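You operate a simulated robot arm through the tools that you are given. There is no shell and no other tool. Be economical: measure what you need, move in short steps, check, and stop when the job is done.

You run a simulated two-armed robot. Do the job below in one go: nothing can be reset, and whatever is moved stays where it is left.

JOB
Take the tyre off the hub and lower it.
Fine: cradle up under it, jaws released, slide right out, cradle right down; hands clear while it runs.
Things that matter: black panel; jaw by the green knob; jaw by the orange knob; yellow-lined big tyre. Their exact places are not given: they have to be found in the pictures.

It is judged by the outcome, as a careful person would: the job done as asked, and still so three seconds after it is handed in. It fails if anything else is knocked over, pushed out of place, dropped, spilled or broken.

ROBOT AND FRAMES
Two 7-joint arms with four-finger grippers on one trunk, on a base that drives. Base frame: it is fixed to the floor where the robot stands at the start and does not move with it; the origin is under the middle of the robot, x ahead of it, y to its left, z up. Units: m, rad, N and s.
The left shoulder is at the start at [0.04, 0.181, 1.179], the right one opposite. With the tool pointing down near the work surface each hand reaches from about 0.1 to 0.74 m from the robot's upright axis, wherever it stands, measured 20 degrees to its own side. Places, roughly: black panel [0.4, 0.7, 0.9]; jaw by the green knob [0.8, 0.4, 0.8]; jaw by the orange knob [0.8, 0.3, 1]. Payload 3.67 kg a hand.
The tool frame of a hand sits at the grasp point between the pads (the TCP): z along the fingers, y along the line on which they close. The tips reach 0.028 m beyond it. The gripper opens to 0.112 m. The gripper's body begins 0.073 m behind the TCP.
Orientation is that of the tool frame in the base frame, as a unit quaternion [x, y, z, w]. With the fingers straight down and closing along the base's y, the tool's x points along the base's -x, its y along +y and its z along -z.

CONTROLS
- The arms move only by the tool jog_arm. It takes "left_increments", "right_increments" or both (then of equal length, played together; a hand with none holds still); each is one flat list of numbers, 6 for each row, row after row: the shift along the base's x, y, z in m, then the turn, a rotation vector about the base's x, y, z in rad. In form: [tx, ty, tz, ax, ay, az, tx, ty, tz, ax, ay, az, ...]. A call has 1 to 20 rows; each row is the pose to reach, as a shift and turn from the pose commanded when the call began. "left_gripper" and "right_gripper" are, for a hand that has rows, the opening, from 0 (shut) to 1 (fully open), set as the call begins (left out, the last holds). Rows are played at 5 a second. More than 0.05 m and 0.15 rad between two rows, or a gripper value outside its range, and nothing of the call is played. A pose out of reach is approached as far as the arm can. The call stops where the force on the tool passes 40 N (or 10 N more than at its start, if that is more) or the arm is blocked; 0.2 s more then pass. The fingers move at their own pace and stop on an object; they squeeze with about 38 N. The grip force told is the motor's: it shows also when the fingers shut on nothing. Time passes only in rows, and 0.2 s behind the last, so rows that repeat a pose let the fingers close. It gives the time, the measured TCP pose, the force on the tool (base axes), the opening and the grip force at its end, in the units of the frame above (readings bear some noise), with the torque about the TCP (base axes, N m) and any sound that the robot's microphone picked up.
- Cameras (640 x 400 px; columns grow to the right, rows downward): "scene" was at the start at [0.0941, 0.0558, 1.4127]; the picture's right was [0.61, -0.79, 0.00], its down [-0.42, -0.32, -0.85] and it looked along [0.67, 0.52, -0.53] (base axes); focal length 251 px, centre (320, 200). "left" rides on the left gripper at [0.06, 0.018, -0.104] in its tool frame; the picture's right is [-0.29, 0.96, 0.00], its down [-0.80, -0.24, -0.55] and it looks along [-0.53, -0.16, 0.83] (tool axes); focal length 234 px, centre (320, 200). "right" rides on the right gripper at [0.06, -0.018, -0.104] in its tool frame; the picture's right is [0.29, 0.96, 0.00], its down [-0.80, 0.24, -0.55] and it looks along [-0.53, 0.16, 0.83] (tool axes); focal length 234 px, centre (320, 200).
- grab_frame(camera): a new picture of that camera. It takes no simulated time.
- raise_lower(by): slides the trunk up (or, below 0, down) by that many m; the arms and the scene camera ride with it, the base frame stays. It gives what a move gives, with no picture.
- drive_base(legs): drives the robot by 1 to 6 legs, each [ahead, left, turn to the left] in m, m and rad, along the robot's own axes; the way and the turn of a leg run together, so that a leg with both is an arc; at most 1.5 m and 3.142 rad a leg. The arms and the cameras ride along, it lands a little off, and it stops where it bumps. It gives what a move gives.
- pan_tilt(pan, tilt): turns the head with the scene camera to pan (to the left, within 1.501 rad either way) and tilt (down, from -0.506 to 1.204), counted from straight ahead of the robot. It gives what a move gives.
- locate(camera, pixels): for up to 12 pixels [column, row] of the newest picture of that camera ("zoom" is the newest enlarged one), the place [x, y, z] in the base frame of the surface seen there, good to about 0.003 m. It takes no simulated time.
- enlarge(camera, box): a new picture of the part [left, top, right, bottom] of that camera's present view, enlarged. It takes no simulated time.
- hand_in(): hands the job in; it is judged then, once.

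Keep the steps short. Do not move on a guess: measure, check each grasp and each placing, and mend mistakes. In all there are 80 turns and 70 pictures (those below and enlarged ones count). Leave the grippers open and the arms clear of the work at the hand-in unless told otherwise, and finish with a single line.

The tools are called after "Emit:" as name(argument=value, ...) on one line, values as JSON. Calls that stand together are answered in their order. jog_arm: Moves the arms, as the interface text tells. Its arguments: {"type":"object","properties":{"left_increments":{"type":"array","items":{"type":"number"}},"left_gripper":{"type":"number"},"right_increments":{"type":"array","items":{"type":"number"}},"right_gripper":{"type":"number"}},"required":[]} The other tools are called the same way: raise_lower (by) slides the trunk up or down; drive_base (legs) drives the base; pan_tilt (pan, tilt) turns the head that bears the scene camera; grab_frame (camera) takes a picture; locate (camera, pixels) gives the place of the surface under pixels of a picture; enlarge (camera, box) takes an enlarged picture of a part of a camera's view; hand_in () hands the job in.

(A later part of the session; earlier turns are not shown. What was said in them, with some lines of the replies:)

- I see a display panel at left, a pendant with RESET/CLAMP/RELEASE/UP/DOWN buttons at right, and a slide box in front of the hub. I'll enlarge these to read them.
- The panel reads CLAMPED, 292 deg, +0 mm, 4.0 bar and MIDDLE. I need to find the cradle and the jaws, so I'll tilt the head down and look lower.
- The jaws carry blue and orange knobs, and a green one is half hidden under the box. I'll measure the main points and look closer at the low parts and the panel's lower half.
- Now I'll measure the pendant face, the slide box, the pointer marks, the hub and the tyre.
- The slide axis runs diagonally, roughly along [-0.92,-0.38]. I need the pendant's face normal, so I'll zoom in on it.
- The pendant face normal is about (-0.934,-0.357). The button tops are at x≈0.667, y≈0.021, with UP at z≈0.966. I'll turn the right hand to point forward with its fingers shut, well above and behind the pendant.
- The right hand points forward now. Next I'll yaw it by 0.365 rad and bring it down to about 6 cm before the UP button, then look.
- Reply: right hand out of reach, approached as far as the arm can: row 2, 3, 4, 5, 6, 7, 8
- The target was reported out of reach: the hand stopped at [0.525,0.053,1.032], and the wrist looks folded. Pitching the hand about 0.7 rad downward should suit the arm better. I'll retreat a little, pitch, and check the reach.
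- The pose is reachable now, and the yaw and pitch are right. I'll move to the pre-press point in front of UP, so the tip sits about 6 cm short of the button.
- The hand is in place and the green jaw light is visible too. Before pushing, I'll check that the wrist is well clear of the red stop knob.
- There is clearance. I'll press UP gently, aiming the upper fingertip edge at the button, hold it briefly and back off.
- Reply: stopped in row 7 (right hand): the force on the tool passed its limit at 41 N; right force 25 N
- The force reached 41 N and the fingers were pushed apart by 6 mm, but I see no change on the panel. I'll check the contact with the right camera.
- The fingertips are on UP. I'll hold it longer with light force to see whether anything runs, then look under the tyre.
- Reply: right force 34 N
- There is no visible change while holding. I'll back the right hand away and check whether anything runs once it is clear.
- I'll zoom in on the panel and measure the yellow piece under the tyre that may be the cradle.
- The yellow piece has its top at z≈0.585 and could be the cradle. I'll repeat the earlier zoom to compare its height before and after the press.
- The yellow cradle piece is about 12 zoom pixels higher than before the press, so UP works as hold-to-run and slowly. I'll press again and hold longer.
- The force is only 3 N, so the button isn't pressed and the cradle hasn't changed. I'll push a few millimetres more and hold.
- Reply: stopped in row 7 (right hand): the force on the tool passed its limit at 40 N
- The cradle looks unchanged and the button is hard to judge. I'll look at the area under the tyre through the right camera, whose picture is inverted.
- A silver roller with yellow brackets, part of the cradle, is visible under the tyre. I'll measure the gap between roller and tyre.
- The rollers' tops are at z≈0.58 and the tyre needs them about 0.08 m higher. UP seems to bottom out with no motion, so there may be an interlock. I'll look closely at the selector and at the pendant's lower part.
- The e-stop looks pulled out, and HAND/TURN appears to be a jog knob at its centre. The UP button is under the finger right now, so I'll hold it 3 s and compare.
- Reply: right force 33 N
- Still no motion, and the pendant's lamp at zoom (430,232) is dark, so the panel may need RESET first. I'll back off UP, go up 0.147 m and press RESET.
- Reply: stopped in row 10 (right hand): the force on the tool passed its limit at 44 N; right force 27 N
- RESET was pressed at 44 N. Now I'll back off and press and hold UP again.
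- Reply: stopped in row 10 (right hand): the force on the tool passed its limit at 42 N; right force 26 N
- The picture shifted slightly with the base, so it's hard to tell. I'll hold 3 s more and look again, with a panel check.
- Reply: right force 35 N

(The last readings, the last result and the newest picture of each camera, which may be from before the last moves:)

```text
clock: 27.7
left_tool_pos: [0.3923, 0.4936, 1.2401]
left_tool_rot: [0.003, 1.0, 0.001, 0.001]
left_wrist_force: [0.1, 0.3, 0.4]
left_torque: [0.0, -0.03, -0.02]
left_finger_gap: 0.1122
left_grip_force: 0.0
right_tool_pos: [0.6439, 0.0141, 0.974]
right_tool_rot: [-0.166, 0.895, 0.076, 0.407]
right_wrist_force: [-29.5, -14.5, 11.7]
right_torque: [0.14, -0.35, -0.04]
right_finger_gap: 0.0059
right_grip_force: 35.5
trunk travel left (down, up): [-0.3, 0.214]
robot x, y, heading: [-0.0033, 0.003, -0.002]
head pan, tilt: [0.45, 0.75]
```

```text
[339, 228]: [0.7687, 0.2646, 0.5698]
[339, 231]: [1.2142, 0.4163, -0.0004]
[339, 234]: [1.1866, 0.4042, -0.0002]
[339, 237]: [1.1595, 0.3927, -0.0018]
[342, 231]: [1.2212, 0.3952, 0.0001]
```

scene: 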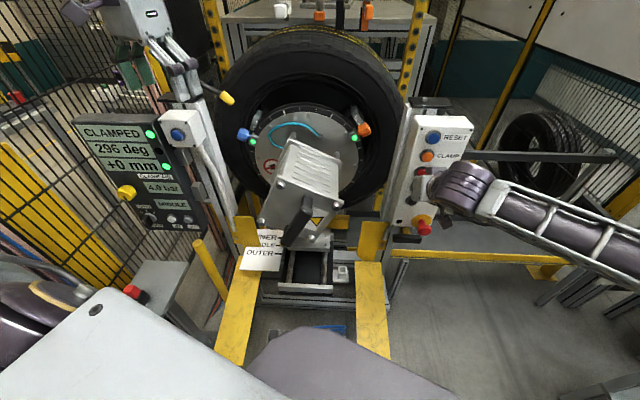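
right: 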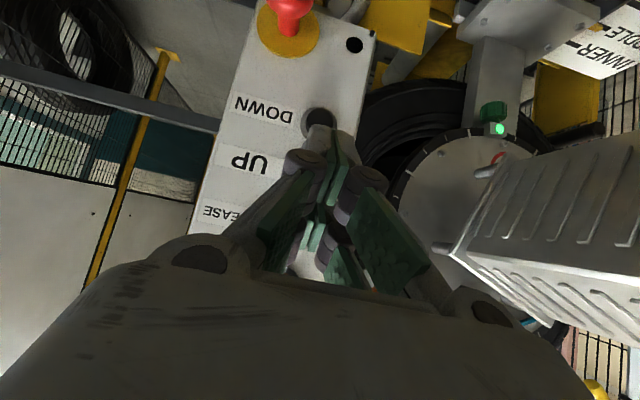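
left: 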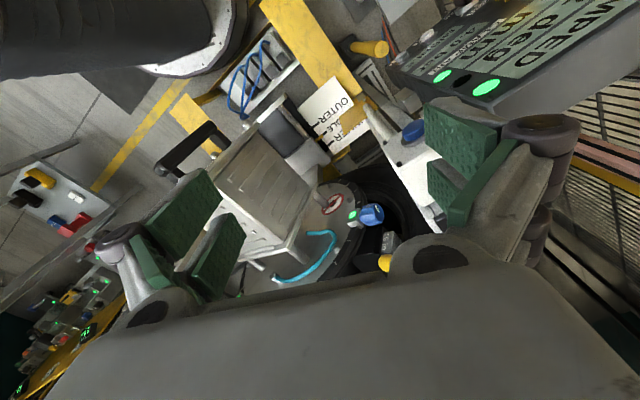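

The yellow piece has risen and the display now reads 296 deg, so RESET enabled it. I'll check the contact with the tyre through the right camera.

Emit:
enlarge(camera="right", box=[320, 0, 560, 150])

```text
2.67 times, centred on (440, 75) of right
```

zoom: 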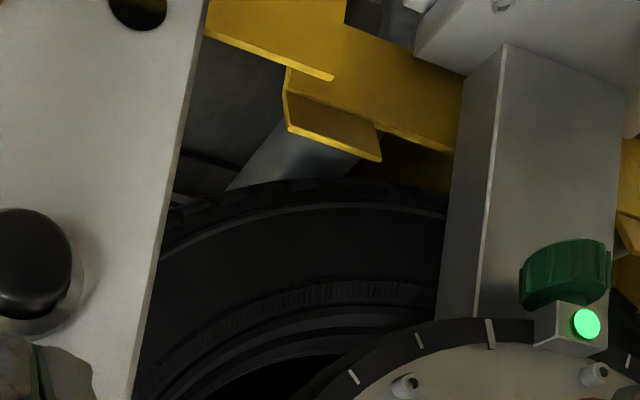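

Emit:
locate(camera="zoom", pixels=[[320, 165], [290, 160], [250, 180], [340, 140], [350, 110], [300, 190], [400, 195], [240, 200]])

Emit:
jog_arm(right_increments=[0, 0, 0, 0, 0, 0, 0, 0, 0, 0, 0, 0, 0, 0, 0, 0, 0, 0, 0, 0, 0, 0, 0, 0, 0, 0, 0, 0, 0, 0])

Emit:
enlarge(camera="scene", box=[60, 80, 460, 310])

```text
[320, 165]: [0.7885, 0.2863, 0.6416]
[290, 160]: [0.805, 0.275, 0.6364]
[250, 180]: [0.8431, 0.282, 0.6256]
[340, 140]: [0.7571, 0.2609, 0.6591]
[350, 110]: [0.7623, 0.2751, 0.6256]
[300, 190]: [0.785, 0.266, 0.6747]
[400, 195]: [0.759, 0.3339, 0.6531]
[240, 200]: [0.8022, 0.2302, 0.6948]
```

```text
clock: 28.9
left_tool_pos: [0.3913, 0.4927, 1.2395]
left_tool_rot: [0.002, 1.0, 0.001, 0.002]
left_wrist_force: [-0.3, -0.3, 1.2]
left_torque: [-0.04, 0.01, 0.03]
left_finger_gap: 0.1121
left_grip_force: 0.1
right_tool_pos: [0.6442, 0.0154, 0.9763]
right_tool_rot: [-0.167, 0.895, 0.077, 0.407]
right_wrist_force: [-28.9, -15.0, 9.7]
right_torque: [0.08, -0.33, 0.01]
right_finger_gap: 0.0059
right_grip_force: 35.8
trunk travel left (down, up): [-0.3, 0.214]
robot x, y, heading: [-0.0046, -0.0006, -0.002]
head pan, tilt: [0.45, 0.75]
```

```text
1.60 times, centred on (260, 195) of scene
```

zoom: 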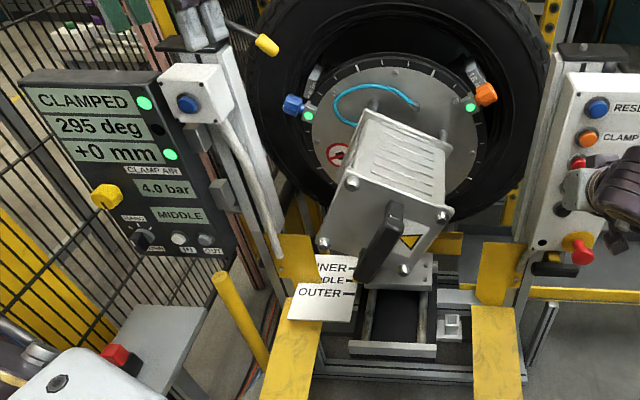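

The cradle seems to have stopped, presumably at contact. I'll verify its height with a second right-camera look.

Emit:
enlarge(camera="right", box=[320, 0, 560, 150])

Emit:
locate(camera="zoom", pixels=[[320, 165], [290, 160], [250, 180], [340, 140], [350, 110], [300, 190], [400, 195], [340, 170]])

```text
2.67 times, centred on (440, 75) of right
```

zoom: 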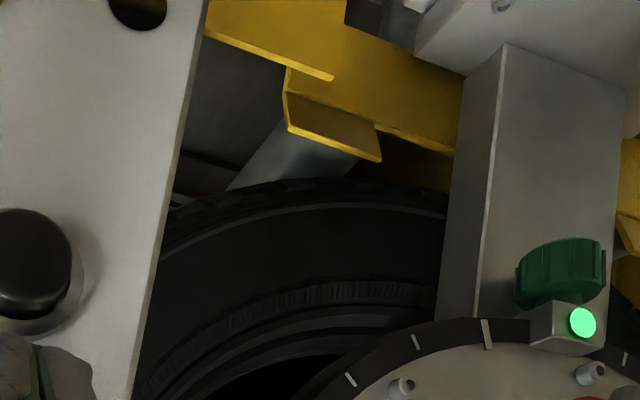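

```text
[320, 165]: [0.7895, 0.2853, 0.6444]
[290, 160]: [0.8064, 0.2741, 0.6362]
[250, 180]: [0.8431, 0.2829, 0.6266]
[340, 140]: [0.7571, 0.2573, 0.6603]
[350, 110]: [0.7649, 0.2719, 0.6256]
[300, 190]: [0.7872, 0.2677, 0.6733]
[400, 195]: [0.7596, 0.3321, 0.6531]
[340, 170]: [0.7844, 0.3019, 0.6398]
```

The cradle has stopped at the same height, with the roller touching the tyre tread. Next I'll back off and press RELEASE, 0.048 m above UP.

Emit:
jog_arm(right_increments=[-0.04, -0.015, 0, 0, 0, 0, -0.047, -0.018, 0.03, 0, 0, 0, -0.047, -0.018, 0.0485, 0, 0, 0, -0.018, -0.007, 0.0485, 0, 0, 0, -0.008, -0.003, 0.0485, 0, 0, 0, -0.002, -0.001, 0.0485, 0, 0, 0, 0.001, 0.0005, 0.0485, 0, 0, 0, 0.002, 0.001, 0.0485, 0, 0, 0, 0.002, 0.001, 0.0485, 0, 0, 0, 0.002, 0.001, 0.0485, 0, 0, 0])

Emit:
enlarge(camera="scene", box=[60, 80, 460, 310])

```text
clock: 31.1
left_tool_pos: [0.3918, 0.4915, 1.2391]
left_tool_rot: [0.002, 1.0, 0.002, 0.002]
left_wrist_force: [-0.6, 0.6, -0.2]
left_torque: [0.02, -0.01, 0.05]
left_finger_gap: 0.1119
left_grip_force: 0.0
right_tool_pos: [0.6439, 0.0148, 1.0225]
right_tool_rot: [-0.167, 0.895, 0.077, 0.405]
right_wrist_force: [-24.3, -12.1, 9.9]
right_torque: [0.07, -0.29, 0.01]
right_finger_gap: 0.0059
right_grip_force: 36.0
trunk travel left (down, up): [-0.3, 0.214]
robot x, y, heading: [-0.0023, -0.0015, -0.003]
head pan, tilt: [0.45, 0.75]
stopped in row 10 (right hand): the force on the tool passed its limit at 45 N (the readings are from after the stop); the commanded pose is now the measured one
```

```text
1.60 times, centred on (260, 195) of scene
```

zoom: 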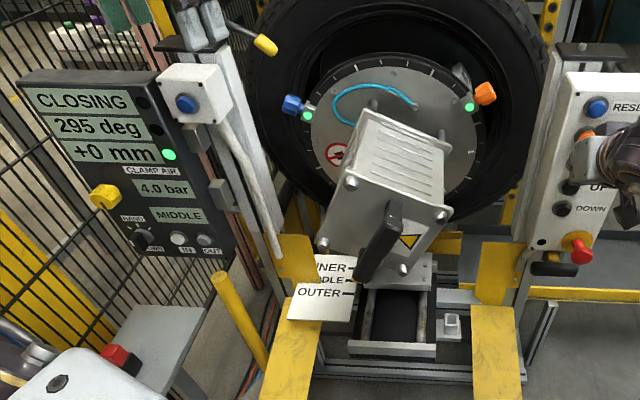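

The display now shows CLOSING, presumably the jaws moving. I'll hold a second and look again.

Emit:
jog_arm(right_increments=[0, 0, 0, 0, 0, 0, 0, 0, 0, 0, 0, 0, 0, 0, 0, 0, 0, 0, 0, 0, 0, 0, 0, 0, 0, 0, 0, 0, 0, 0, 0, 0, 0, 0, 0, 0])

Emit:
enlarge(camera="scene", box=[60, 80, 460, 310])

```text
clock: 32.5
left_tool_pos: [0.3901, 0.4928, 1.2407]
left_tool_rot: [0.002, 1.0, 0.002, 0.002]
left_wrist_force: [-0.1, 0.0, 0.3]
left_torque: [0.01, -0.01, 0.02]
left_finger_gap: 0.1118
left_grip_force: 0.1
right_tool_pos: [0.6442, 0.0139, 1.022]
right_tool_rot: [-0.167, 0.895, 0.076, 0.407]
right_wrist_force: [-31.6, -16.1, 13.0]
right_torque: [0.14, -0.41, -0.04]
right_finger_gap: 0.0061
right_grip_force: 35.8
trunk travel left (down, up): [-0.3, 0.214]
robot x, y, heading: [-0.0046, -0.0022, 0.001]
head pan, tilt: [0.45, 0.75]
```

```text
1.60 times, centred on (260, 195) of scene
```

zoom: 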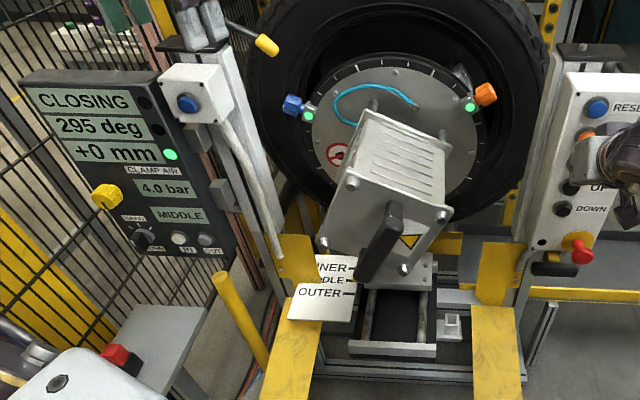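

It still reads CLOSING with the jaw lights green. I'll take the finger off RELEASE, wait, and look at the jaws closely.

Emit:
jog_arm(right_increments=[-0.045, -0.017, 0, 0, 0, 0, -0.09, -0.034, 0.01, 0, 0, 0, -0.12, -0.06, 0.03, 0, 0, 0, -0.14, -0.09, 0.05, 0, 0, 0, -0.15, -0.12, 0.07, 0, 0, 0, -0.15, -0.15, 0.08, 0, 0, 0, -0.15, -0.15, 0.08, 0, 0, 0, -0.15, -0.15, 0.08, 0, 0, 0])

Emit:
enlarge(camera="scene", box=[60, 70, 420, 280])

Emit:
enlarge(camera="right", box=[300, 0, 640, 240])

```text
clock: 34.3
left_tool_pos: [0.3959, 0.4941, 1.2361]
left_tool_rot: [0.001, 1.0, 0.0, 0.0]
left_wrist_force: [1.1, 0.5, -0.1]
left_torque: [0.01, -0.01, 0.0]
left_finger_gap: 0.1116
left_grip_force: 0.1
right_tool_pos: [0.4997, -0.1334, 1.0987]
right_tool_rot: [-0.167, 0.896, 0.076, 0.404]
right_wrist_force: [1.0, -0.1, 0.2]
right_torque: [0.04, 0.01, 0.01]
right_finger_gap: 0.0003
right_grip_force: 35.9
trunk travel left (down, up): [-0.3, 0.214]
robot x, y, heading: [-0.0046, -0.0047, -0.004]
head pan, tilt: [0.45, 0.75]
```

```text
1.78 times, centred on (240, 175) of scene
```

zoom: 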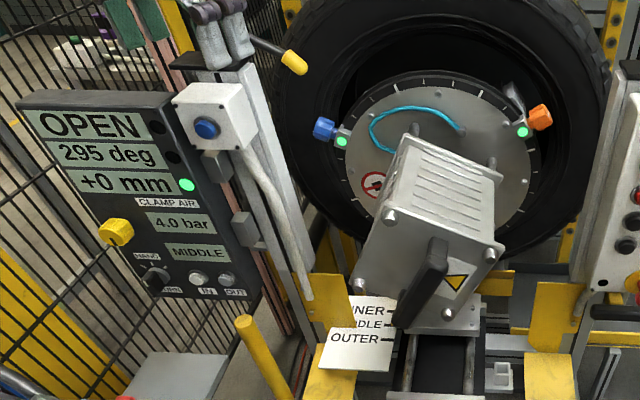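

```text
1.67 times, centred on (470, 120) of right
```

zoom: 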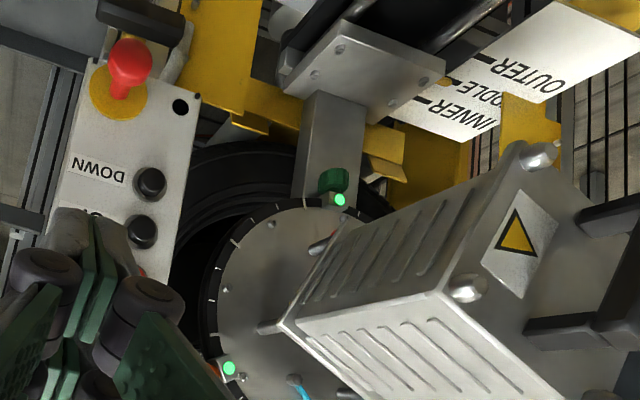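

The display now reads OPEN, so the jaws are released. Next is the slide: the panel's OUT button is at about [0.407,0.659,0.80]. I'll prepare the left hand with fingers shut, pitched 0.7 rad below horizontal, pulled back from the post.

Emit:
jog_arm(left_gripper=0, left_increments=[-0.02, 0.01, 0, 0, -0.145, 0, -0.04, 0.02, 0, 0, -0.29, 0, -0.06, 0.03, 0, 0, -0.436, 0, -0.07, 0.04, 0, 0, -0.581, 0, -0.08, 0.05, 0, 0, -0.726, 0, -0.08, 0.05, 0, 0, -0.871, 0, -0.08, 0.05, 0, 0, -0.871, 0])

Emit:
locate(camera="zoom", pixels=[[400, 100]])

```text
clock: 35.9
left_tool_pos: [0.3165, 0.5449, 1.2384]
left_tool_rot: [0.002, 0.906, 0.001, 0.423]
left_wrist_force: [-1.0, 0.0, -0.4]
left_torque: [0.01, -0.02, 0.03]
left_finger_gap: 0.0
left_grip_force: 36.2
right_tool_pos: [0.4985, -0.1334, 1.0978]
right_tool_rot: [-0.167, 0.896, 0.076, 0.404]
right_wrist_force: [0.3, 0.4, -0.7]
right_torque: [0.0, 0.03, 0.03]
right_finger_gap: 0.0
right_grip_force: 36.1
trunk travel left (down, up): [-0.3, 0.214]
robot x, y, heading: [-0.0012, 0.0008, -0.007]
head pan, tilt: [0.45, 0.75]
```

```text
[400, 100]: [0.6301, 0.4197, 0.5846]
```

Reachable. Now I'll yaw and come down in front of the OUT button, staying pulled back.

Emit:
jog_arm(left_increments=[-0.02, 0.01, -0.03, 0, 0, 0.122, -0.04, 0.02, -0.07, 0, 0, 0.244, -0.05, 0.03, -0.11, 0, 0, 0.365, -0.05, 0.04, -0.15, 0, 0, 0.365, -0.05, 0.05, -0.195, 0, 0, 0.365, -0.05, 0.055, -0.24, 0, 0, 0.365, -0.05, 0.06, -0.285, 0, 0, 0.365, -0.05, 0.06, -0.33, 0, 0, 0.365, -0.05, 0.06, -0.375, 0, 0, 0.365, -0.05, 0.062, -0.42, 0, 0, 0.365, -0.04, 0.064, -0.428, 0, 0, 0.365, -0.04, 0.064, -0.428, 0, 0, 0.365])

Emit:
grab_frame(camera="scene")

Emit:
grab_frame(camera="left")

```text
clock: 38.5
left_tool_pos: [0.2738, 0.6078, 0.8094]
left_tool_rot: [-0.163, 0.892, 0.077, 0.414]
left_wrist_force: [-0.7, 0.1, -0.5]
left_torque: [0.0, 0.0, 0.0]
left_finger_gap: 0.0
left_grip_force: 36.3
left hand out of reach, approached as far as the arm can: row 3, 4, 5, 6, 7
right_tool_pos: [0.499, -0.1336, 1.0996]
right_tool_rot: [-0.167, 0.896, 0.076, 0.404]
right_wrist_force: [-0.1, -0.6, 0.0]
right_torque: [-0.02, 0.01, -0.01]
right_finger_gap: 0.0
right_grip_force: 35.4
trunk travel left (down, up): [-0.3, 0.214]
robot x, y, heading: [-0.0, -0.006, -0.003]
head pan, tilt: [0.45, 0.75]
```

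```text
24 pictures are left
```

scene: 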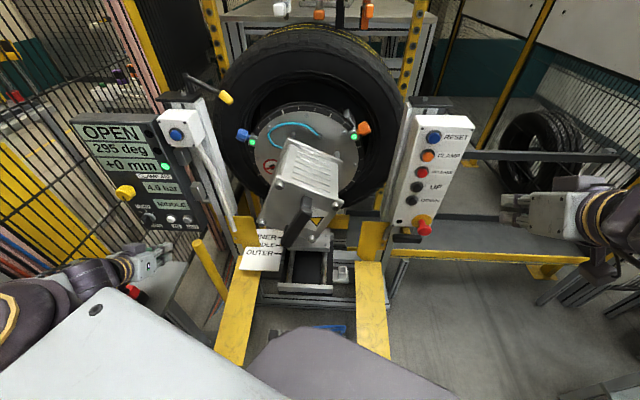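

```text
23 pictures are left
```

left: 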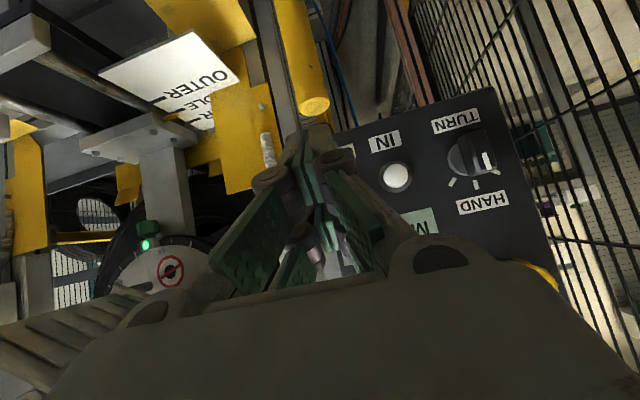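

The hand is in front of the panel, but a yellow post stands nearby. I'll measure the post and re-measure OUT before closing in.

Emit:
locate(camera="scene", pixels=[[188, 218], [172, 218], [197, 243], [203, 258], [128, 247], [150, 262], [131, 292]])

Emit:
locate(camera="left", pixels=[[314, 105], [300, 50], [396, 177], [440, 125], [350, 140]])

```text
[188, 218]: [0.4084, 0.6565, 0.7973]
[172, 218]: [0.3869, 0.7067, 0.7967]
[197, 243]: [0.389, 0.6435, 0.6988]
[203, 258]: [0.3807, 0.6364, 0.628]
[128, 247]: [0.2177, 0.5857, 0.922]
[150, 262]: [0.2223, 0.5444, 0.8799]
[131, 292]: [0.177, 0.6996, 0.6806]
```

```text
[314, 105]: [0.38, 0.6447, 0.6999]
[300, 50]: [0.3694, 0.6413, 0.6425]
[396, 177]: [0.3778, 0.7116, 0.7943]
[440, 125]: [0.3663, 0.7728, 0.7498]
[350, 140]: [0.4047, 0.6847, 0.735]
```

The post top is at z≈0.70, below the fingers. I'll press OUT gently.

Emit:
jog_arm(left_increments=[0.0374, 0.0145, -0.001, 0, 0, 0, 0.0747, 0.029, -0.001, 0, 0, 0, 0.0934, 0.0362, -0.001, 0, 0, 0, 0.1027, 0.0398, -0.001, 0, 0, 0, 0.1065, 0.0413, -0.001, 0, 0, 0, 0.1093, 0.0423, -0.001, 0, 0, 0, 0.111, 0.043, -0.001, 0, 0, 0, 0.1125, 0.0436, -0.001, 0, 0, 0, 0.114, 0.0442, -0.001, 0, 0, 0, 0.114, 0.0442, -0.001, 0, 0, 0])

Emit:
enlarge(camera="scene", box=[60, 80, 460, 310])

```text
clock: 40.2
left_tool_pos: [0.3812, 0.6493, 0.8085]
left_tool_rot: [-0.165, 0.892, 0.078, 0.413]
left_wrist_force: [-16.5, -8.0, 13.7]
left_torque: [0.25, -0.44, 0.01]
left_finger_gap: 0.0
left_grip_force: 36.5
right_tool_pos: [0.497, -0.1342, 1.0991]
right_tool_rot: [-0.167, 0.896, 0.077, 0.405]
right_wrist_force: [0.0, 1.3, -0.1]
right_torque: [-0.02, 0.0, 0.02]
right_finger_gap: 0.0
right_grip_force: 36.1
trunk travel left (down, up): [-0.3, 0.214]
robot x, y, heading: [-0.0036, -0.0009, 0.001]
head pan, tilt: [0.45, 0.75]
stopped in row 8 (left hand): the force on the tool passed its limit at 43 N (the readings are from after the stop); the commanded pose is now the measured one
```

```text
1.60 times, centred on (260, 195) of scene
```

zoom: 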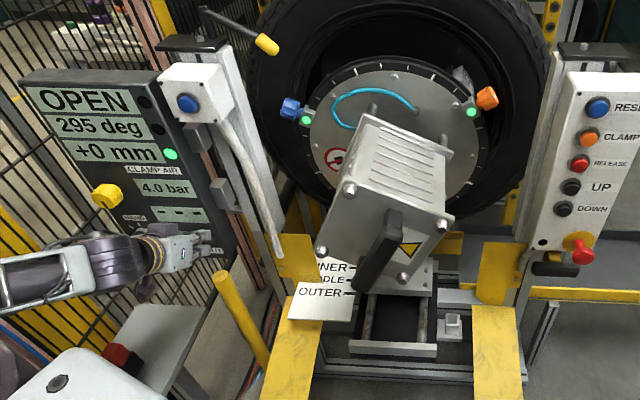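

The position display shows "---", so the slide is moving. I'll keep holding and look again.

Emit:
jog_arm(left_increments=[0, 0, 0, 0, 0, 0, 0, 0, 0, 0, 0, 0, 0, 0, 0, 0, 0, 0, 0, 0, 0, 0, 0, 0, 0, 0, 0, 0, 0, 0, 0, 0, 0, 0, 0, 0, 0, 0, 0, 0, 0, 0, 0, 0, 0, 0, 0, 0])

Emit:
enlarge(camera="scene", box=[60, 80, 460, 310])

```text
clock: 42.0
left_tool_pos: [0.3801, 0.6498, 0.8073]
left_tool_rot: [-0.165, 0.892, 0.078, 0.413]
left_wrist_force: [-24.2, -12.1, 10.5]
left_torque: [0.19, -0.33, 0.04]
left_finger_gap: 0.0
left_grip_force: 35.6
right_tool_pos: [0.4949, -0.134, 1.0995]
right_tool_rot: [-0.167, 0.896, 0.077, 0.405]
right_wrist_force: [-0.4, 0.4, -0.6]
right_torque: [0.02, 0.01, 0.04]
right_finger_gap: 0.0002
right_grip_force: 35.9
trunk travel left (down, up): [-0.3, 0.214]
robot x, y, heading: [-0.005, 0.0011, 0.004]
head pan, tilt: [0.45, 0.75]
```

```text
1.60 times, centred on (260, 195) of scene
```

zoom: 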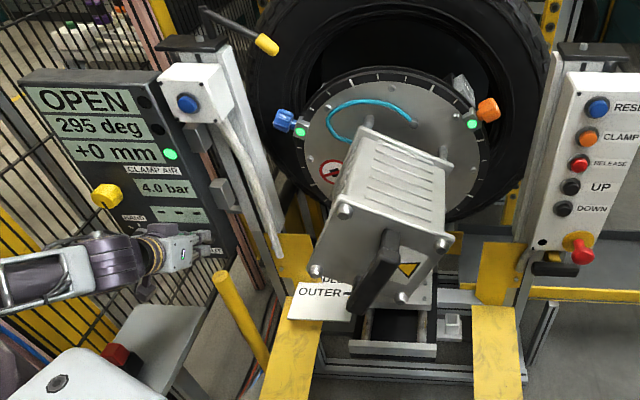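

The hub is coming out slowly and the tyre stays on the cradle. I'll hold on.

Emit:
jog_arm(left_increments=[0, 0, 0, 0, 0, 0, 0, 0, 0, 0, 0, 0, 0, 0, 0, 0, 0, 0, 0, 0, 0, 0, 0, 0, 0, 0, 0, 0, 0, 0, 0, 0, 0, 0, 0, 0, 0, 0, 0, 0, 0, 0, 0, 0, 0, 0, 0, 0, 0, 0, 0, 0, 0, 0, 0, 0, 0, 0, 0, 0, 0, 0, 0, 0, 0, 0])

Emit:
enlarge(camera="scene", box=[60, 80, 460, 310])

```text
clock: 44.4
left_tool_pos: [0.3816, 0.6488, 0.8073]
left_tool_rot: [-0.164, 0.893, 0.077, 0.411]
left_wrist_force: [-29.5, -15.4, 3.7]
left_torque: [0.14, -0.15, 0.01]
left_finger_gap: 0.0002
left_grip_force: 35.7
right_tool_pos: [0.4971, -0.1341, 1.1]
right_tool_rot: [-0.167, 0.895, 0.076, 0.406]
right_wrist_force: [-0.1, 0.7, 0.1]
right_torque: [-0.04, 0.03, 0.01]
right_finger_gap: 0.0
right_grip_force: 35.9
trunk travel left (down, up): [-0.3, 0.214]
robot x, y, heading: [-0.004, -0.0012, -0.006]
head pan, tilt: [0.45, 0.75]
```

```text
1.60 times, centred on (260, 195) of scene
```

zoom: 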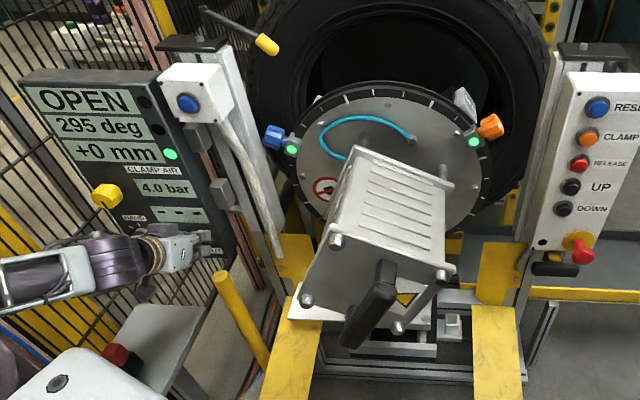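

It's still moving. I'll hold further and measure the box front.

Emit:
jog_arm(left_increments=[0, 0, 0, 0, 0, 0, 0, 0, 0, 0, 0, 0, 0, 0, 0, 0, 0, 0, 0, 0, 0, 0, 0, 0, 0, 0, 0, 0, 0, 0, 0, 0, 0, 0, 0, 0, 0, 0, 0, 0, 0, 0, 0, 0, 0, 0, 0, 0, 0, 0, 0, 0, 0, 0, 0, 0, 0, 0, 0, 0, 0, 0, 0, 0, 0, 0, 0, 0, 0, 0, 0, 0])

Emit:
enlarge(camera="scene", box=[60, 80, 460, 310])

Emit:
locate(camera="zoom", pixels=[[400, 280], [370, 300], [340, 240], [450, 100], [500, 200], [400, 130]])

```text
clock: 47.0
left_tool_pos: [0.381, 0.6494, 0.8071]
left_tool_rot: [-0.165, 0.893, 0.077, 0.412]
left_wrist_force: [-30.2, -16.5, 3.1]
left_torque: [0.08, -0.09, -0.02]
left_finger_gap: 0.0
left_grip_force: 35.9
right_tool_pos: [0.4953, -0.135, 1.0999]
right_tool_rot: [-0.167, 0.896, 0.075, 0.405]
right_wrist_force: [0.7, -0.1, 0.5]
right_torque: [-0.01, 0.0, -0.05]
right_finger_gap: 0.0
right_grip_force: 35.9
trunk travel left (down, up): [-0.3, 0.214]
robot x, y, heading: [-0.0053, 0.0008, -0.007]
head pan, tilt: [0.45, 0.75]
```

```text
1.60 times, centred on (260, 195) of scene
```

zoom: 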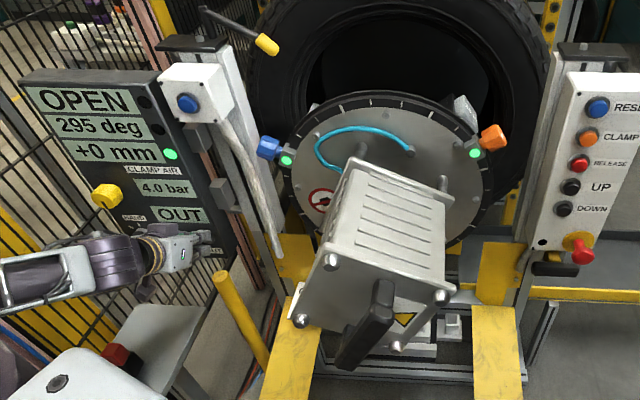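

```text
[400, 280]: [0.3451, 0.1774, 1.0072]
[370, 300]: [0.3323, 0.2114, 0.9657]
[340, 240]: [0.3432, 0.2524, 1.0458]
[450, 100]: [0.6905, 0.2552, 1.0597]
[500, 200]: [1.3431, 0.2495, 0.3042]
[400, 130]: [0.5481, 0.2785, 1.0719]
```

The display reads OUT. I'll hold half a second longer, then back the left hand off the panel and compare.

Emit:
jog_arm(left_increments=[0, 0, 0, 0, 0, 0, 0, 0, 0, 0, 0, 0, 0, 0, 0, 0, 0, 0, 0, 0, 0, 0, 0, 0, -0.0374, -0.0145, 0, 0, 0, 0, -0.0747, -0.029, 0, 0, 0, 0, -0.109, -0.042, 0.001, 0, 0, 0, -0.109, -0.042, 0.001, 0, 0, 0])

Emit:
enlarge(camera="scene", box=[60, 80, 460, 310])

Emit:
locate(camera="zoom", pixels=[[340, 240], [465, 105], [462, 95], [490, 135], [480, 90], [520, 150], [430, 105], [340, 105], [400, 85], [470, 120]])

Emit:
enlarge(camera="right", box=[300, 0, 640, 240])

```text
clock: 48.8
left_tool_pos: [0.2757, 0.6087, 0.8068]
left_tool_rot: [-0.163, 0.894, 0.076, 0.411]
left_wrist_force: [0.1, 0.1, -0.1]
left_torque: [0.0, 0.01, 0.0]
left_finger_gap: 0.0
left_grip_force: 35.5
right_tool_pos: [0.4981, -0.1316, 1.0984]
right_tool_rot: [-0.167, 0.896, 0.075, 0.403]
right_wrist_force: [0.1, 0.5, -0.2]
right_torque: [0.0, 0.01, 0.0]
right_finger_gap: 0.0
right_grip_force: 36.6
trunk travel left (down, up): [-0.3, 0.214]
robot x, y, heading: [-0.0065, -0.0015, -0.007]
head pan, tilt: [0.45, 0.75]
```

```text
1.60 times, centred on (260, 195) of scene
```

zoom: 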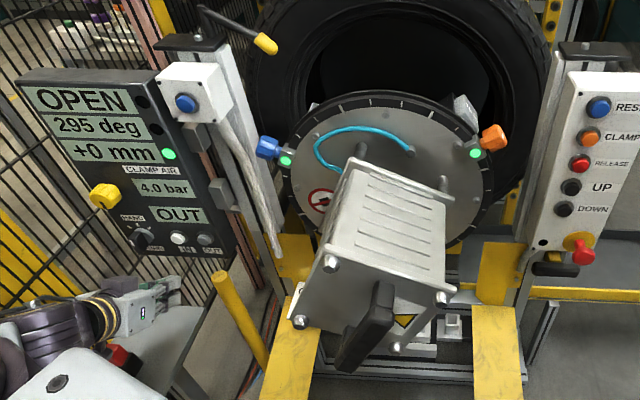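

```text
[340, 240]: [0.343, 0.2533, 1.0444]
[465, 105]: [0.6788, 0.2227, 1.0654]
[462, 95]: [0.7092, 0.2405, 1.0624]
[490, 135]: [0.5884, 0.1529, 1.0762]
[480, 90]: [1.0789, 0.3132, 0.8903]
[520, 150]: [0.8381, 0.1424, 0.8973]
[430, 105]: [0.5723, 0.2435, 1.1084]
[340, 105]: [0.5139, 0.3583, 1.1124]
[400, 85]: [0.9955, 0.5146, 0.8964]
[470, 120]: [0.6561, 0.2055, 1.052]
```

```text
1.67 times, centred on (470, 120) of right
```

zoom: 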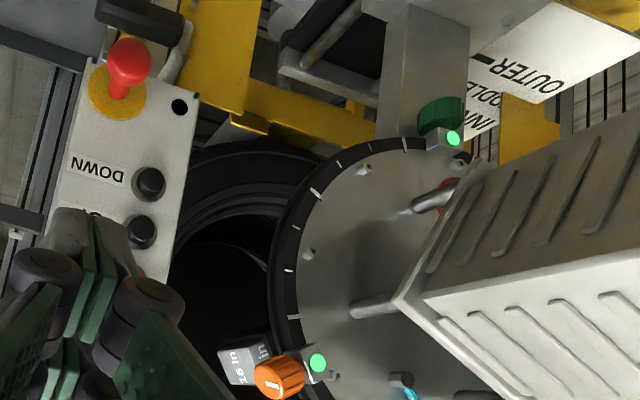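

The hub is out, with the jaw tips at p≈0.75 against the tyre face at ≈0.83. The tyre rests on the cradle. Next I'll press and hold DOWN at z≈0.916.

Emit:
jog_arm(right_increments=[0.0, 0.03, -0.035, 0, 0, 0, 0.015, 0.06, -0.07, 0, 0, 0, 0.035, 0.09, -0.105, 0, 0, 0, 0.06, 0.11, -0.14, 0, 0, 0, 0.09, 0.125, -0.165, 0, 0, 0, 0.099, 0.128, -0.172, 0, 0, 0, 0.128, 0.139, -0.172, 0, 0, 0, 0.138, 0.143, -0.172, 0, 0, 0, 0.144, 0.145, -0.172, 0, 0, 0, 0.147, 0.1462, -0.172, 0, 0, 0, 0.149, 0.147, -0.172, 0, 0, 0, 0.15, 0.1475, -0.172, 0, 0, 0])

Emit:
jog_arm(right_increments=[0, 0, 0, 0, 0, 0, 0, 0, 0, 0, 0, 0, 0, 0, 0, 0, 0, 0, 0, 0, 0, 0, 0, 0, 0, 0, 0, 0, 0, 0])

Emit:
enlarge(camera="scene", box=[60, 80, 460, 310])

```text
refused: row 3 steps farther than a row can; nothing moved
```

```text
clock: 50.0
left_tool_pos: [0.2741, 0.6083, 0.8061]
left_tool_rot: [-0.164, 0.893, 0.077, 0.412]
left_wrist_force: [0.9, -0.3, 0.2]
left_torque: [-0.01, -0.03, -0.03]
left_finger_gap: 0.0001
left_grip_force: 36.1
right_tool_pos: [0.4996, -0.1336, 1.0993]
right_tool_rot: [-0.167, 0.896, 0.076, 0.403]
right_wrist_force: [0.0, 0.8, 0.6]
right_torque: [0.0, -0.03, -0.02]
right_finger_gap: 0.0002
right_grip_force: 35.8
trunk travel left (down, up): [-0.3, 0.214]
robot x, y, heading: [-0.0022, -0.0039, 0.002]
head pan, tilt: [0.45, 0.75]
```

```text
1.60 times, centred on (260, 195) of scene
```

zoom: 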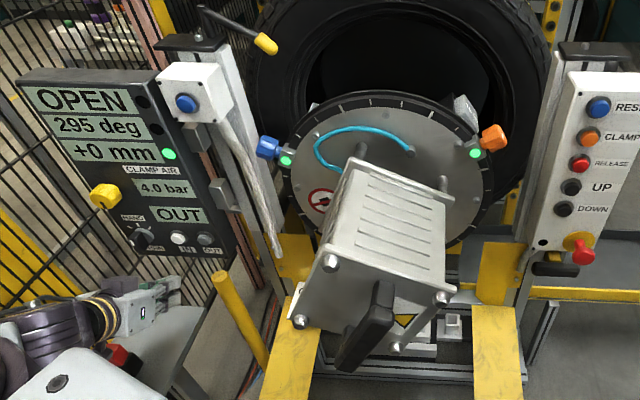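

One row's step was too long and the call was refused. I'll resend it with shorter steps.

Emit:
jog_arm(right_increments=[0.0, 0.025, -0.03, 0, 0, 0, 0.01, 0.05, -0.06, 0, 0, 0, 0.025, 0.075, -0.09, 0, 0, 0, 0.045, 0.1, -0.12, 0, 0, 0, 0.07, 0.118, -0.15, 0, 0, 0, 0.099, 0.129, -0.172, 0, 0, 0, 0.128, 0.14, -0.172, 0, 0, 0, 0.138, 0.144, -0.172, 0, 0, 0, 0.143, 0.146, -0.172, 0, 0, 0, 0.146, 0.147, -0.172, 0, 0, 0, 0.148, 0.148, -0.172, 0, 0, 0, 0.149, 0.1485, -0.172, 0, 0, 0])

Emit:
jog_arm(right_increments=[0, 0, 0, 0, 0, 0, 0, 0, 0, 0, 0, 0, 0, 0, 0, 0, 0, 0, 0, 0, 0, 0, 0, 0, 0, 0, 0, 0, 0, 0])

Emit:
enlarge(camera="scene", box=[60, 80, 460, 310])

```text
clock: 52.6
left_tool_pos: [0.2737, 0.6067, 0.8094]
left_tool_rot: [-0.165, 0.892, 0.078, 0.413]
left_wrist_force: [-0.3, -0.4, 0.3]
left_torque: [-0.02, 0.03, -0.01]
left_finger_gap: 0.0
left_grip_force: 35.9
right_tool_pos: [0.644, 0.0132, 0.9269]
right_tool_rot: [-0.168, 0.897, 0.077, 0.403]
right_wrist_force: [-25.0, -11.0, 0.5]
right_torque: [-0.13, -0.02, 0.03]
right_finger_gap: 0.0059
right_grip_force: 35.8
trunk travel left (down, up): [-0.3, 0.214]
robot x, y, heading: [-0.0028, -0.0035, -0.009]
head pan, tilt: [0.45, 0.75]
```

```text
clock: 53.8
left_tool_pos: [0.2739, 0.6082, 0.8093]
left_tool_rot: [-0.164, 0.893, 0.077, 0.413]
left_wrist_force: [0.5, 0.0, 0.1]
left_torque: [-0.01, -0.01, -0.02]
left_finger_gap: 0.0
left_grip_force: 35.6
right_tool_pos: [0.6442, 0.0145, 0.9266]
right_tool_rot: [-0.167, 0.897, 0.076, 0.402]
right_wrist_force: [-13.9, -8.6, 6.0]
right_torque: [0.06, -0.17, 0.02]
right_finger_gap: 0.0057
right_grip_force: 35.7
trunk travel left (down, up): [-0.3, 0.214]
robot x, y, heading: [-0.0073, -0.0014, 0.0]
head pan, tilt: [0.45, 0.75]
stopped in row 5 (right hand): the force on the tool passed its limit at 40 N (the readings are from after the stop); the commanded pose is now the measured one
```

```text
1.60 times, centred on (260, 195) of scene
```

zoom: 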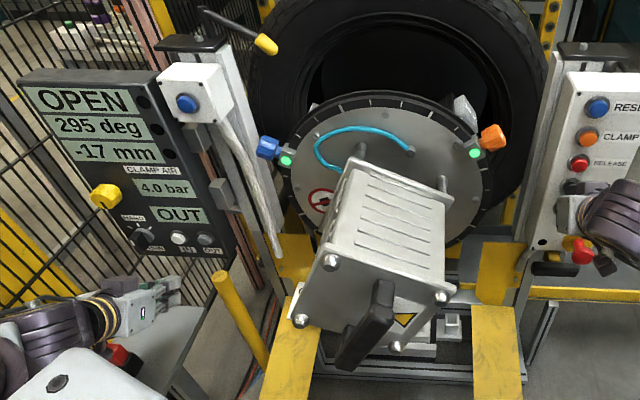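

The display reads -17 mm and the tyre is going down with the cradle. I'll keep holding.

Emit:
jog_arm(right_increments=[0, 0, 0, 0, 0, 0, 0, 0, 0, 0, 0, 0, 0, 0, 0, 0, 0, 0, 0, 0, 0, 0, 0, 0, 0, 0, 0, 0, 0, 0, 0, 0, 0, 0, 0, 0, 0, 0, 0, 0, 0, 0, 0, 0, 0, 0, 0, 0, 0, 0, 0, 0, 0, 0, 0, 0, 0, 0, 0, 0, 0, 0, 0, 0, 0, 0, 0, 0, 0, 0, 0, 0, 0, 0, 0, 0, 0, 0, 0, 0, 0, 0, 0, 0])

Emit:
enlarge(camera="scene", box=[60, 80, 460, 310])

```text
clock: 56.8
left_tool_pos: [0.2731, 0.6072, 0.8101]
left_tool_rot: [-0.164, 0.892, 0.078, 0.413]
left_wrist_force: [0.1, -0.1, -0.2]
left_torque: [-0.01, 0.0, 0.02]
left_finger_gap: 0.0
left_grip_force: 35.5
right_tool_pos: [0.6441, 0.0147, 0.9261]
right_tool_rot: [-0.167, 0.897, 0.076, 0.402]
right_wrist_force: [-20.9, -11.8, 7.0]
right_torque: [0.09, -0.21, -0.03]
right_finger_gap: 0.0062
right_grip_force: 35.9
trunk travel left (down, up): [-0.3, 0.214]
robot x, y, heading: [-0.0053, 0.0003, -0.006]
head pan, tilt: [0.45, 0.75]
```

```text
1.60 times, centred on (260, 195) of scene
```

zoom: 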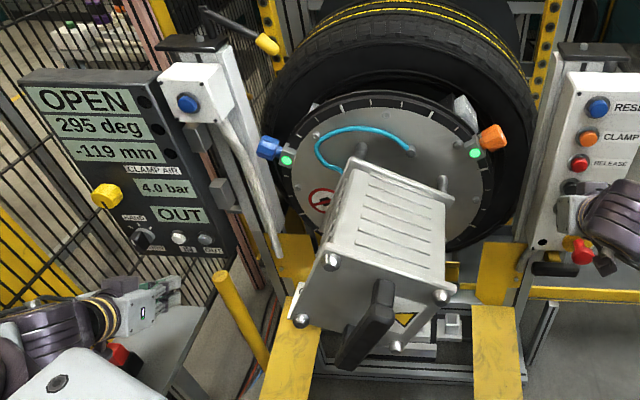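

It's at -119 mm, still descending evenly on the cradle. I'll hold until it stops.

Emit:
jog_arm(right_increments=[0, 0, 0, 0, 0, 0, 0, 0, 0, 0, 0, 0, 0, 0, 0, 0, 0, 0, 0, 0, 0, 0, 0, 0, 0, 0, 0, 0, 0, 0, 0, 0, 0, 0, 0, 0, 0, 0, 0, 0, 0, 0, 0, 0, 0, 0, 0, 0, 0, 0, 0, 0, 0, 0, 0, 0, 0, 0, 0, 0, 0, 0, 0, 0, 0, 0, 0, 0, 0, 0, 0, 0, 0, 0, 0, 0, 0, 0, 0, 0, 0, 0, 0, 0, 0, 0, 0, 0, 0, 0, 0, 0, 0, 0, 0, 0])

Emit:
enlarge(camera="scene", box=[60, 80, 460, 310])

```text
clock: 60.2
left_tool_pos: [0.2723, 0.6074, 0.8079]
left_tool_rot: [-0.164, 0.892, 0.077, 0.414]
left_wrist_force: [-0.6, 0.2, -0.1]
left_torque: [0.03, 0.0, -0.04]
left_finger_gap: 0.0
left_grip_force: 36.1
right_tool_pos: [0.6439, 0.015, 0.926]
right_tool_rot: [-0.168, 0.896, 0.076, 0.403]
right_wrist_force: [-24.6, -11.4, 4.4]
right_torque: [0.05, -0.12, -0.04]
right_finger_gap: 0.006
right_grip_force: 36.1
trunk travel left (down, up): [-0.3, 0.214]
robot x, y, heading: [0.0013, -0.0012, -0.0]
head pan, tilt: [0.45, 0.75]
```

```text
1.60 times, centred on (260, 195) of scene
```

zoom: 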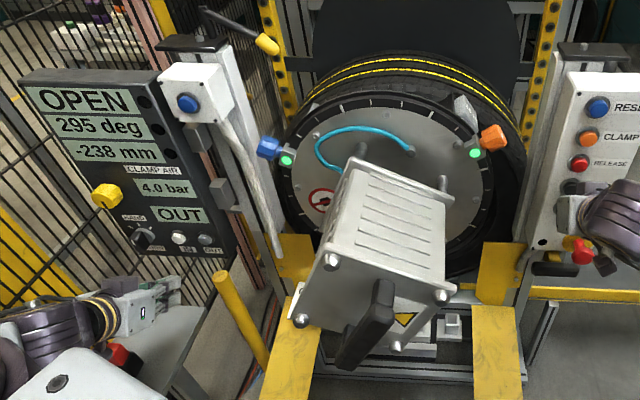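

It's at -238 mm and still going. I'll hold on.

Emit:
jog_arm(right_increments=[0, 0, 0, 0, 0, 0, 0, 0, 0, 0, 0, 0, 0, 0, 0, 0, 0, 0, 0, 0, 0, 0, 0, 0, 0, 0, 0, 0, 0, 0, 0, 0, 0, 0, 0, 0, 0, 0, 0, 0, 0, 0, 0, 0, 0, 0, 0, 0, 0, 0, 0, 0, 0, 0, 0, 0, 0, 0, 0, 0, 0, 0, 0, 0, 0, 0, 0, 0, 0, 0, 0, 0, 0, 0, 0, 0, 0, 0, 0, 0, 0, 0, 0, 0, 0, 0, 0, 0, 0, 0, 0, 0, 0, 0, 0, 0, 0, 0, 0, 0, 0, 0, 0, 0, 0, 0, 0, 0])

Emit:
enlarge(camera="scene", box=[60, 80, 460, 310])

```text
clock: 64.0
left_tool_pos: [0.2729, 0.608, 0.8089]
left_tool_rot: [-0.164, 0.892, 0.077, 0.413]
left_wrist_force: [1.0, -0.6, 0.5]
left_torque: [0.02, 0.02, 0.0]
left_finger_gap: 0.0
left_grip_force: 35.4
right_tool_pos: [0.6435, 0.0153, 0.9263]
right_tool_rot: [-0.168, 0.896, 0.076, 0.403]
right_wrist_force: [-24.4, -11.1, 2.1]
right_torque: [0.06, -0.09, 0.02]
right_finger_gap: 0.006
right_grip_force: 36.1
trunk travel left (down, up): [-0.3, 0.214]
robot x, y, heading: [-0.0022, -0.0028, -0.0]
head pan, tilt: [0.45, 0.75]
```

```text
1.60 times, centred on (260, 195) of scene
```

zoom: 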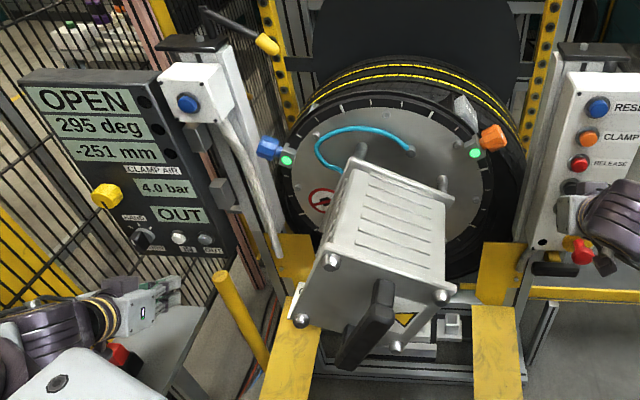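

It's at -251 mm, only 13 mm lower after 3.8 s, so it has most likely reached the bottom. I'll hold a second more, then back the right hand off, open it and check the reading.

Emit:
jog_arm(right_increments=[0, 0, 0, 0, 0, 0, 0, 0, 0, 0, 0, 0, 0, 0, 0, 0, 0, 0, 0, 0, 0, 0, 0, 0, -0.045, -0.017, 0, 0, 0, 0, -0.09, -0.034, 0.01, 0, 0, 0, -0.115, -0.06, 0.04, 0, 0, 0, -0.13, -0.09, 0.075, 0, 0, 0, -0.14, -0.12, 0.11, 0, 0, 0, -0.14, -0.15, 0.145, 0, 0, 0, -0.14, -0.15, 0.17, 0, 0, 0])

Emit:
enlarge(camera="scene", box=[60, 80, 460, 310])

```text
clock: 66.4
left_tool_pos: [0.2758, 0.6086, 0.8052]
left_tool_rot: [-0.165, 0.893, 0.077, 0.412]
left_wrist_force: [0.1, 0.1, -0.4]
left_torque: [0.01, 0.0, 0.0]
left_finger_gap: 0.0
left_grip_force: 36.0
right_tool_pos: [0.5062, -0.1339, 1.0956]
right_tool_rot: [-0.168, 0.897, 0.076, 0.402]
right_wrist_force: [-0.6, -0.2, 0.9]
right_torque: [0.03, 0.0, -0.03]
right_finger_gap: 0.0001
right_grip_force: 35.4
trunk travel left (down, up): [-0.3, 0.214]
robot x, y, heading: [-0.0038, -0.0003, -0.003]
head pan, tilt: [0.45, 0.75]
```

```text
1.60 times, centred on (260, 195) of scene
```

zoom: 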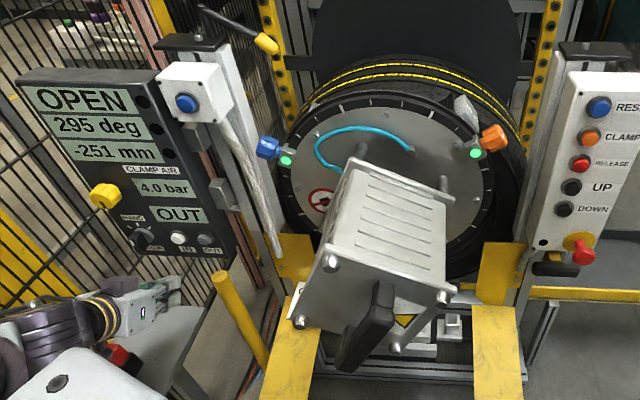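

The reading stays at -251 mm with OPEN and OUT showing. Finally I'll open both grippers in place, clear of everything.

Emit:
jog_arm(left_gripper=1, right_gripper=1, left_increments=[0, 0, 0.02, 0, 0, 0, 0, 0, 0.04, 0, 0, 0, 0, 0, 0.04, 0, 0, 0, 0, 0, 0.04, 0, 0, 0], right_increments=[0, 0, 0.02, 0, 0, 0, 0, 0, 0.04, 0, 0, 0, 0, 0, 0.04, 0, 0, 0, 0, 0, 0.04, 0, 0, 0])

Emit:
grab_frame(camera="scene")

```text
clock: 67.4
left_tool_pos: [0.2739, 0.6086, 0.8475]
left_tool_rot: [-0.165, 0.893, 0.078, 0.412]
left_wrist_force: [-0.6, -0.2, -0.1]
left_torque: [0.0, 0.02, -0.03]
left_finger_gap: 0.1119
left_grip_force: 0.0
right_tool_pos: [0.5076, -0.1341, 1.135]
right_tool_rot: [-0.169, 0.897, 0.076, 0.401]
right_wrist_force: [0.3, 0.6, -0.3]
right_torque: [0.01, 0.0, 0.01]
right_finger_gap: 0.112
right_grip_force: 0.1
trunk travel left (down, up): [-0.3, 0.214]
robot x, y, heading: [0.0007, -0.0014, -0.002]
head pan, tilt: [0.45, 0.75]
```

```text
10 pictures are left
```

scene: 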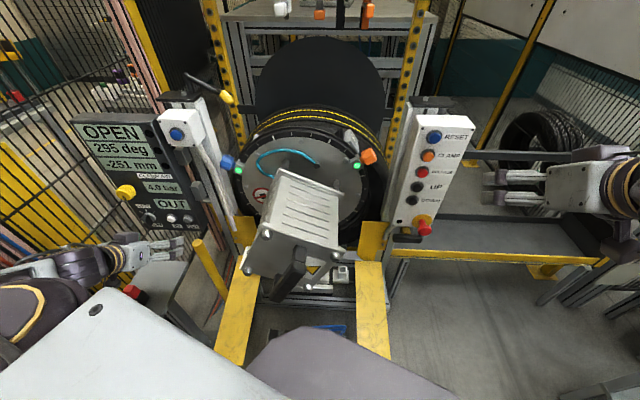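

The tyre is down on the cradle, the slide is out, the jaws are open, and both hands are clear with grippers open. I'm handing in.

Emit:
hand_in()

```text
The job is handed in.
```

The tyre is off the hub and resting on the lowered cradle; the panel reads OPEN, OUT and -251 mm, and both hands are clear with grippers open.
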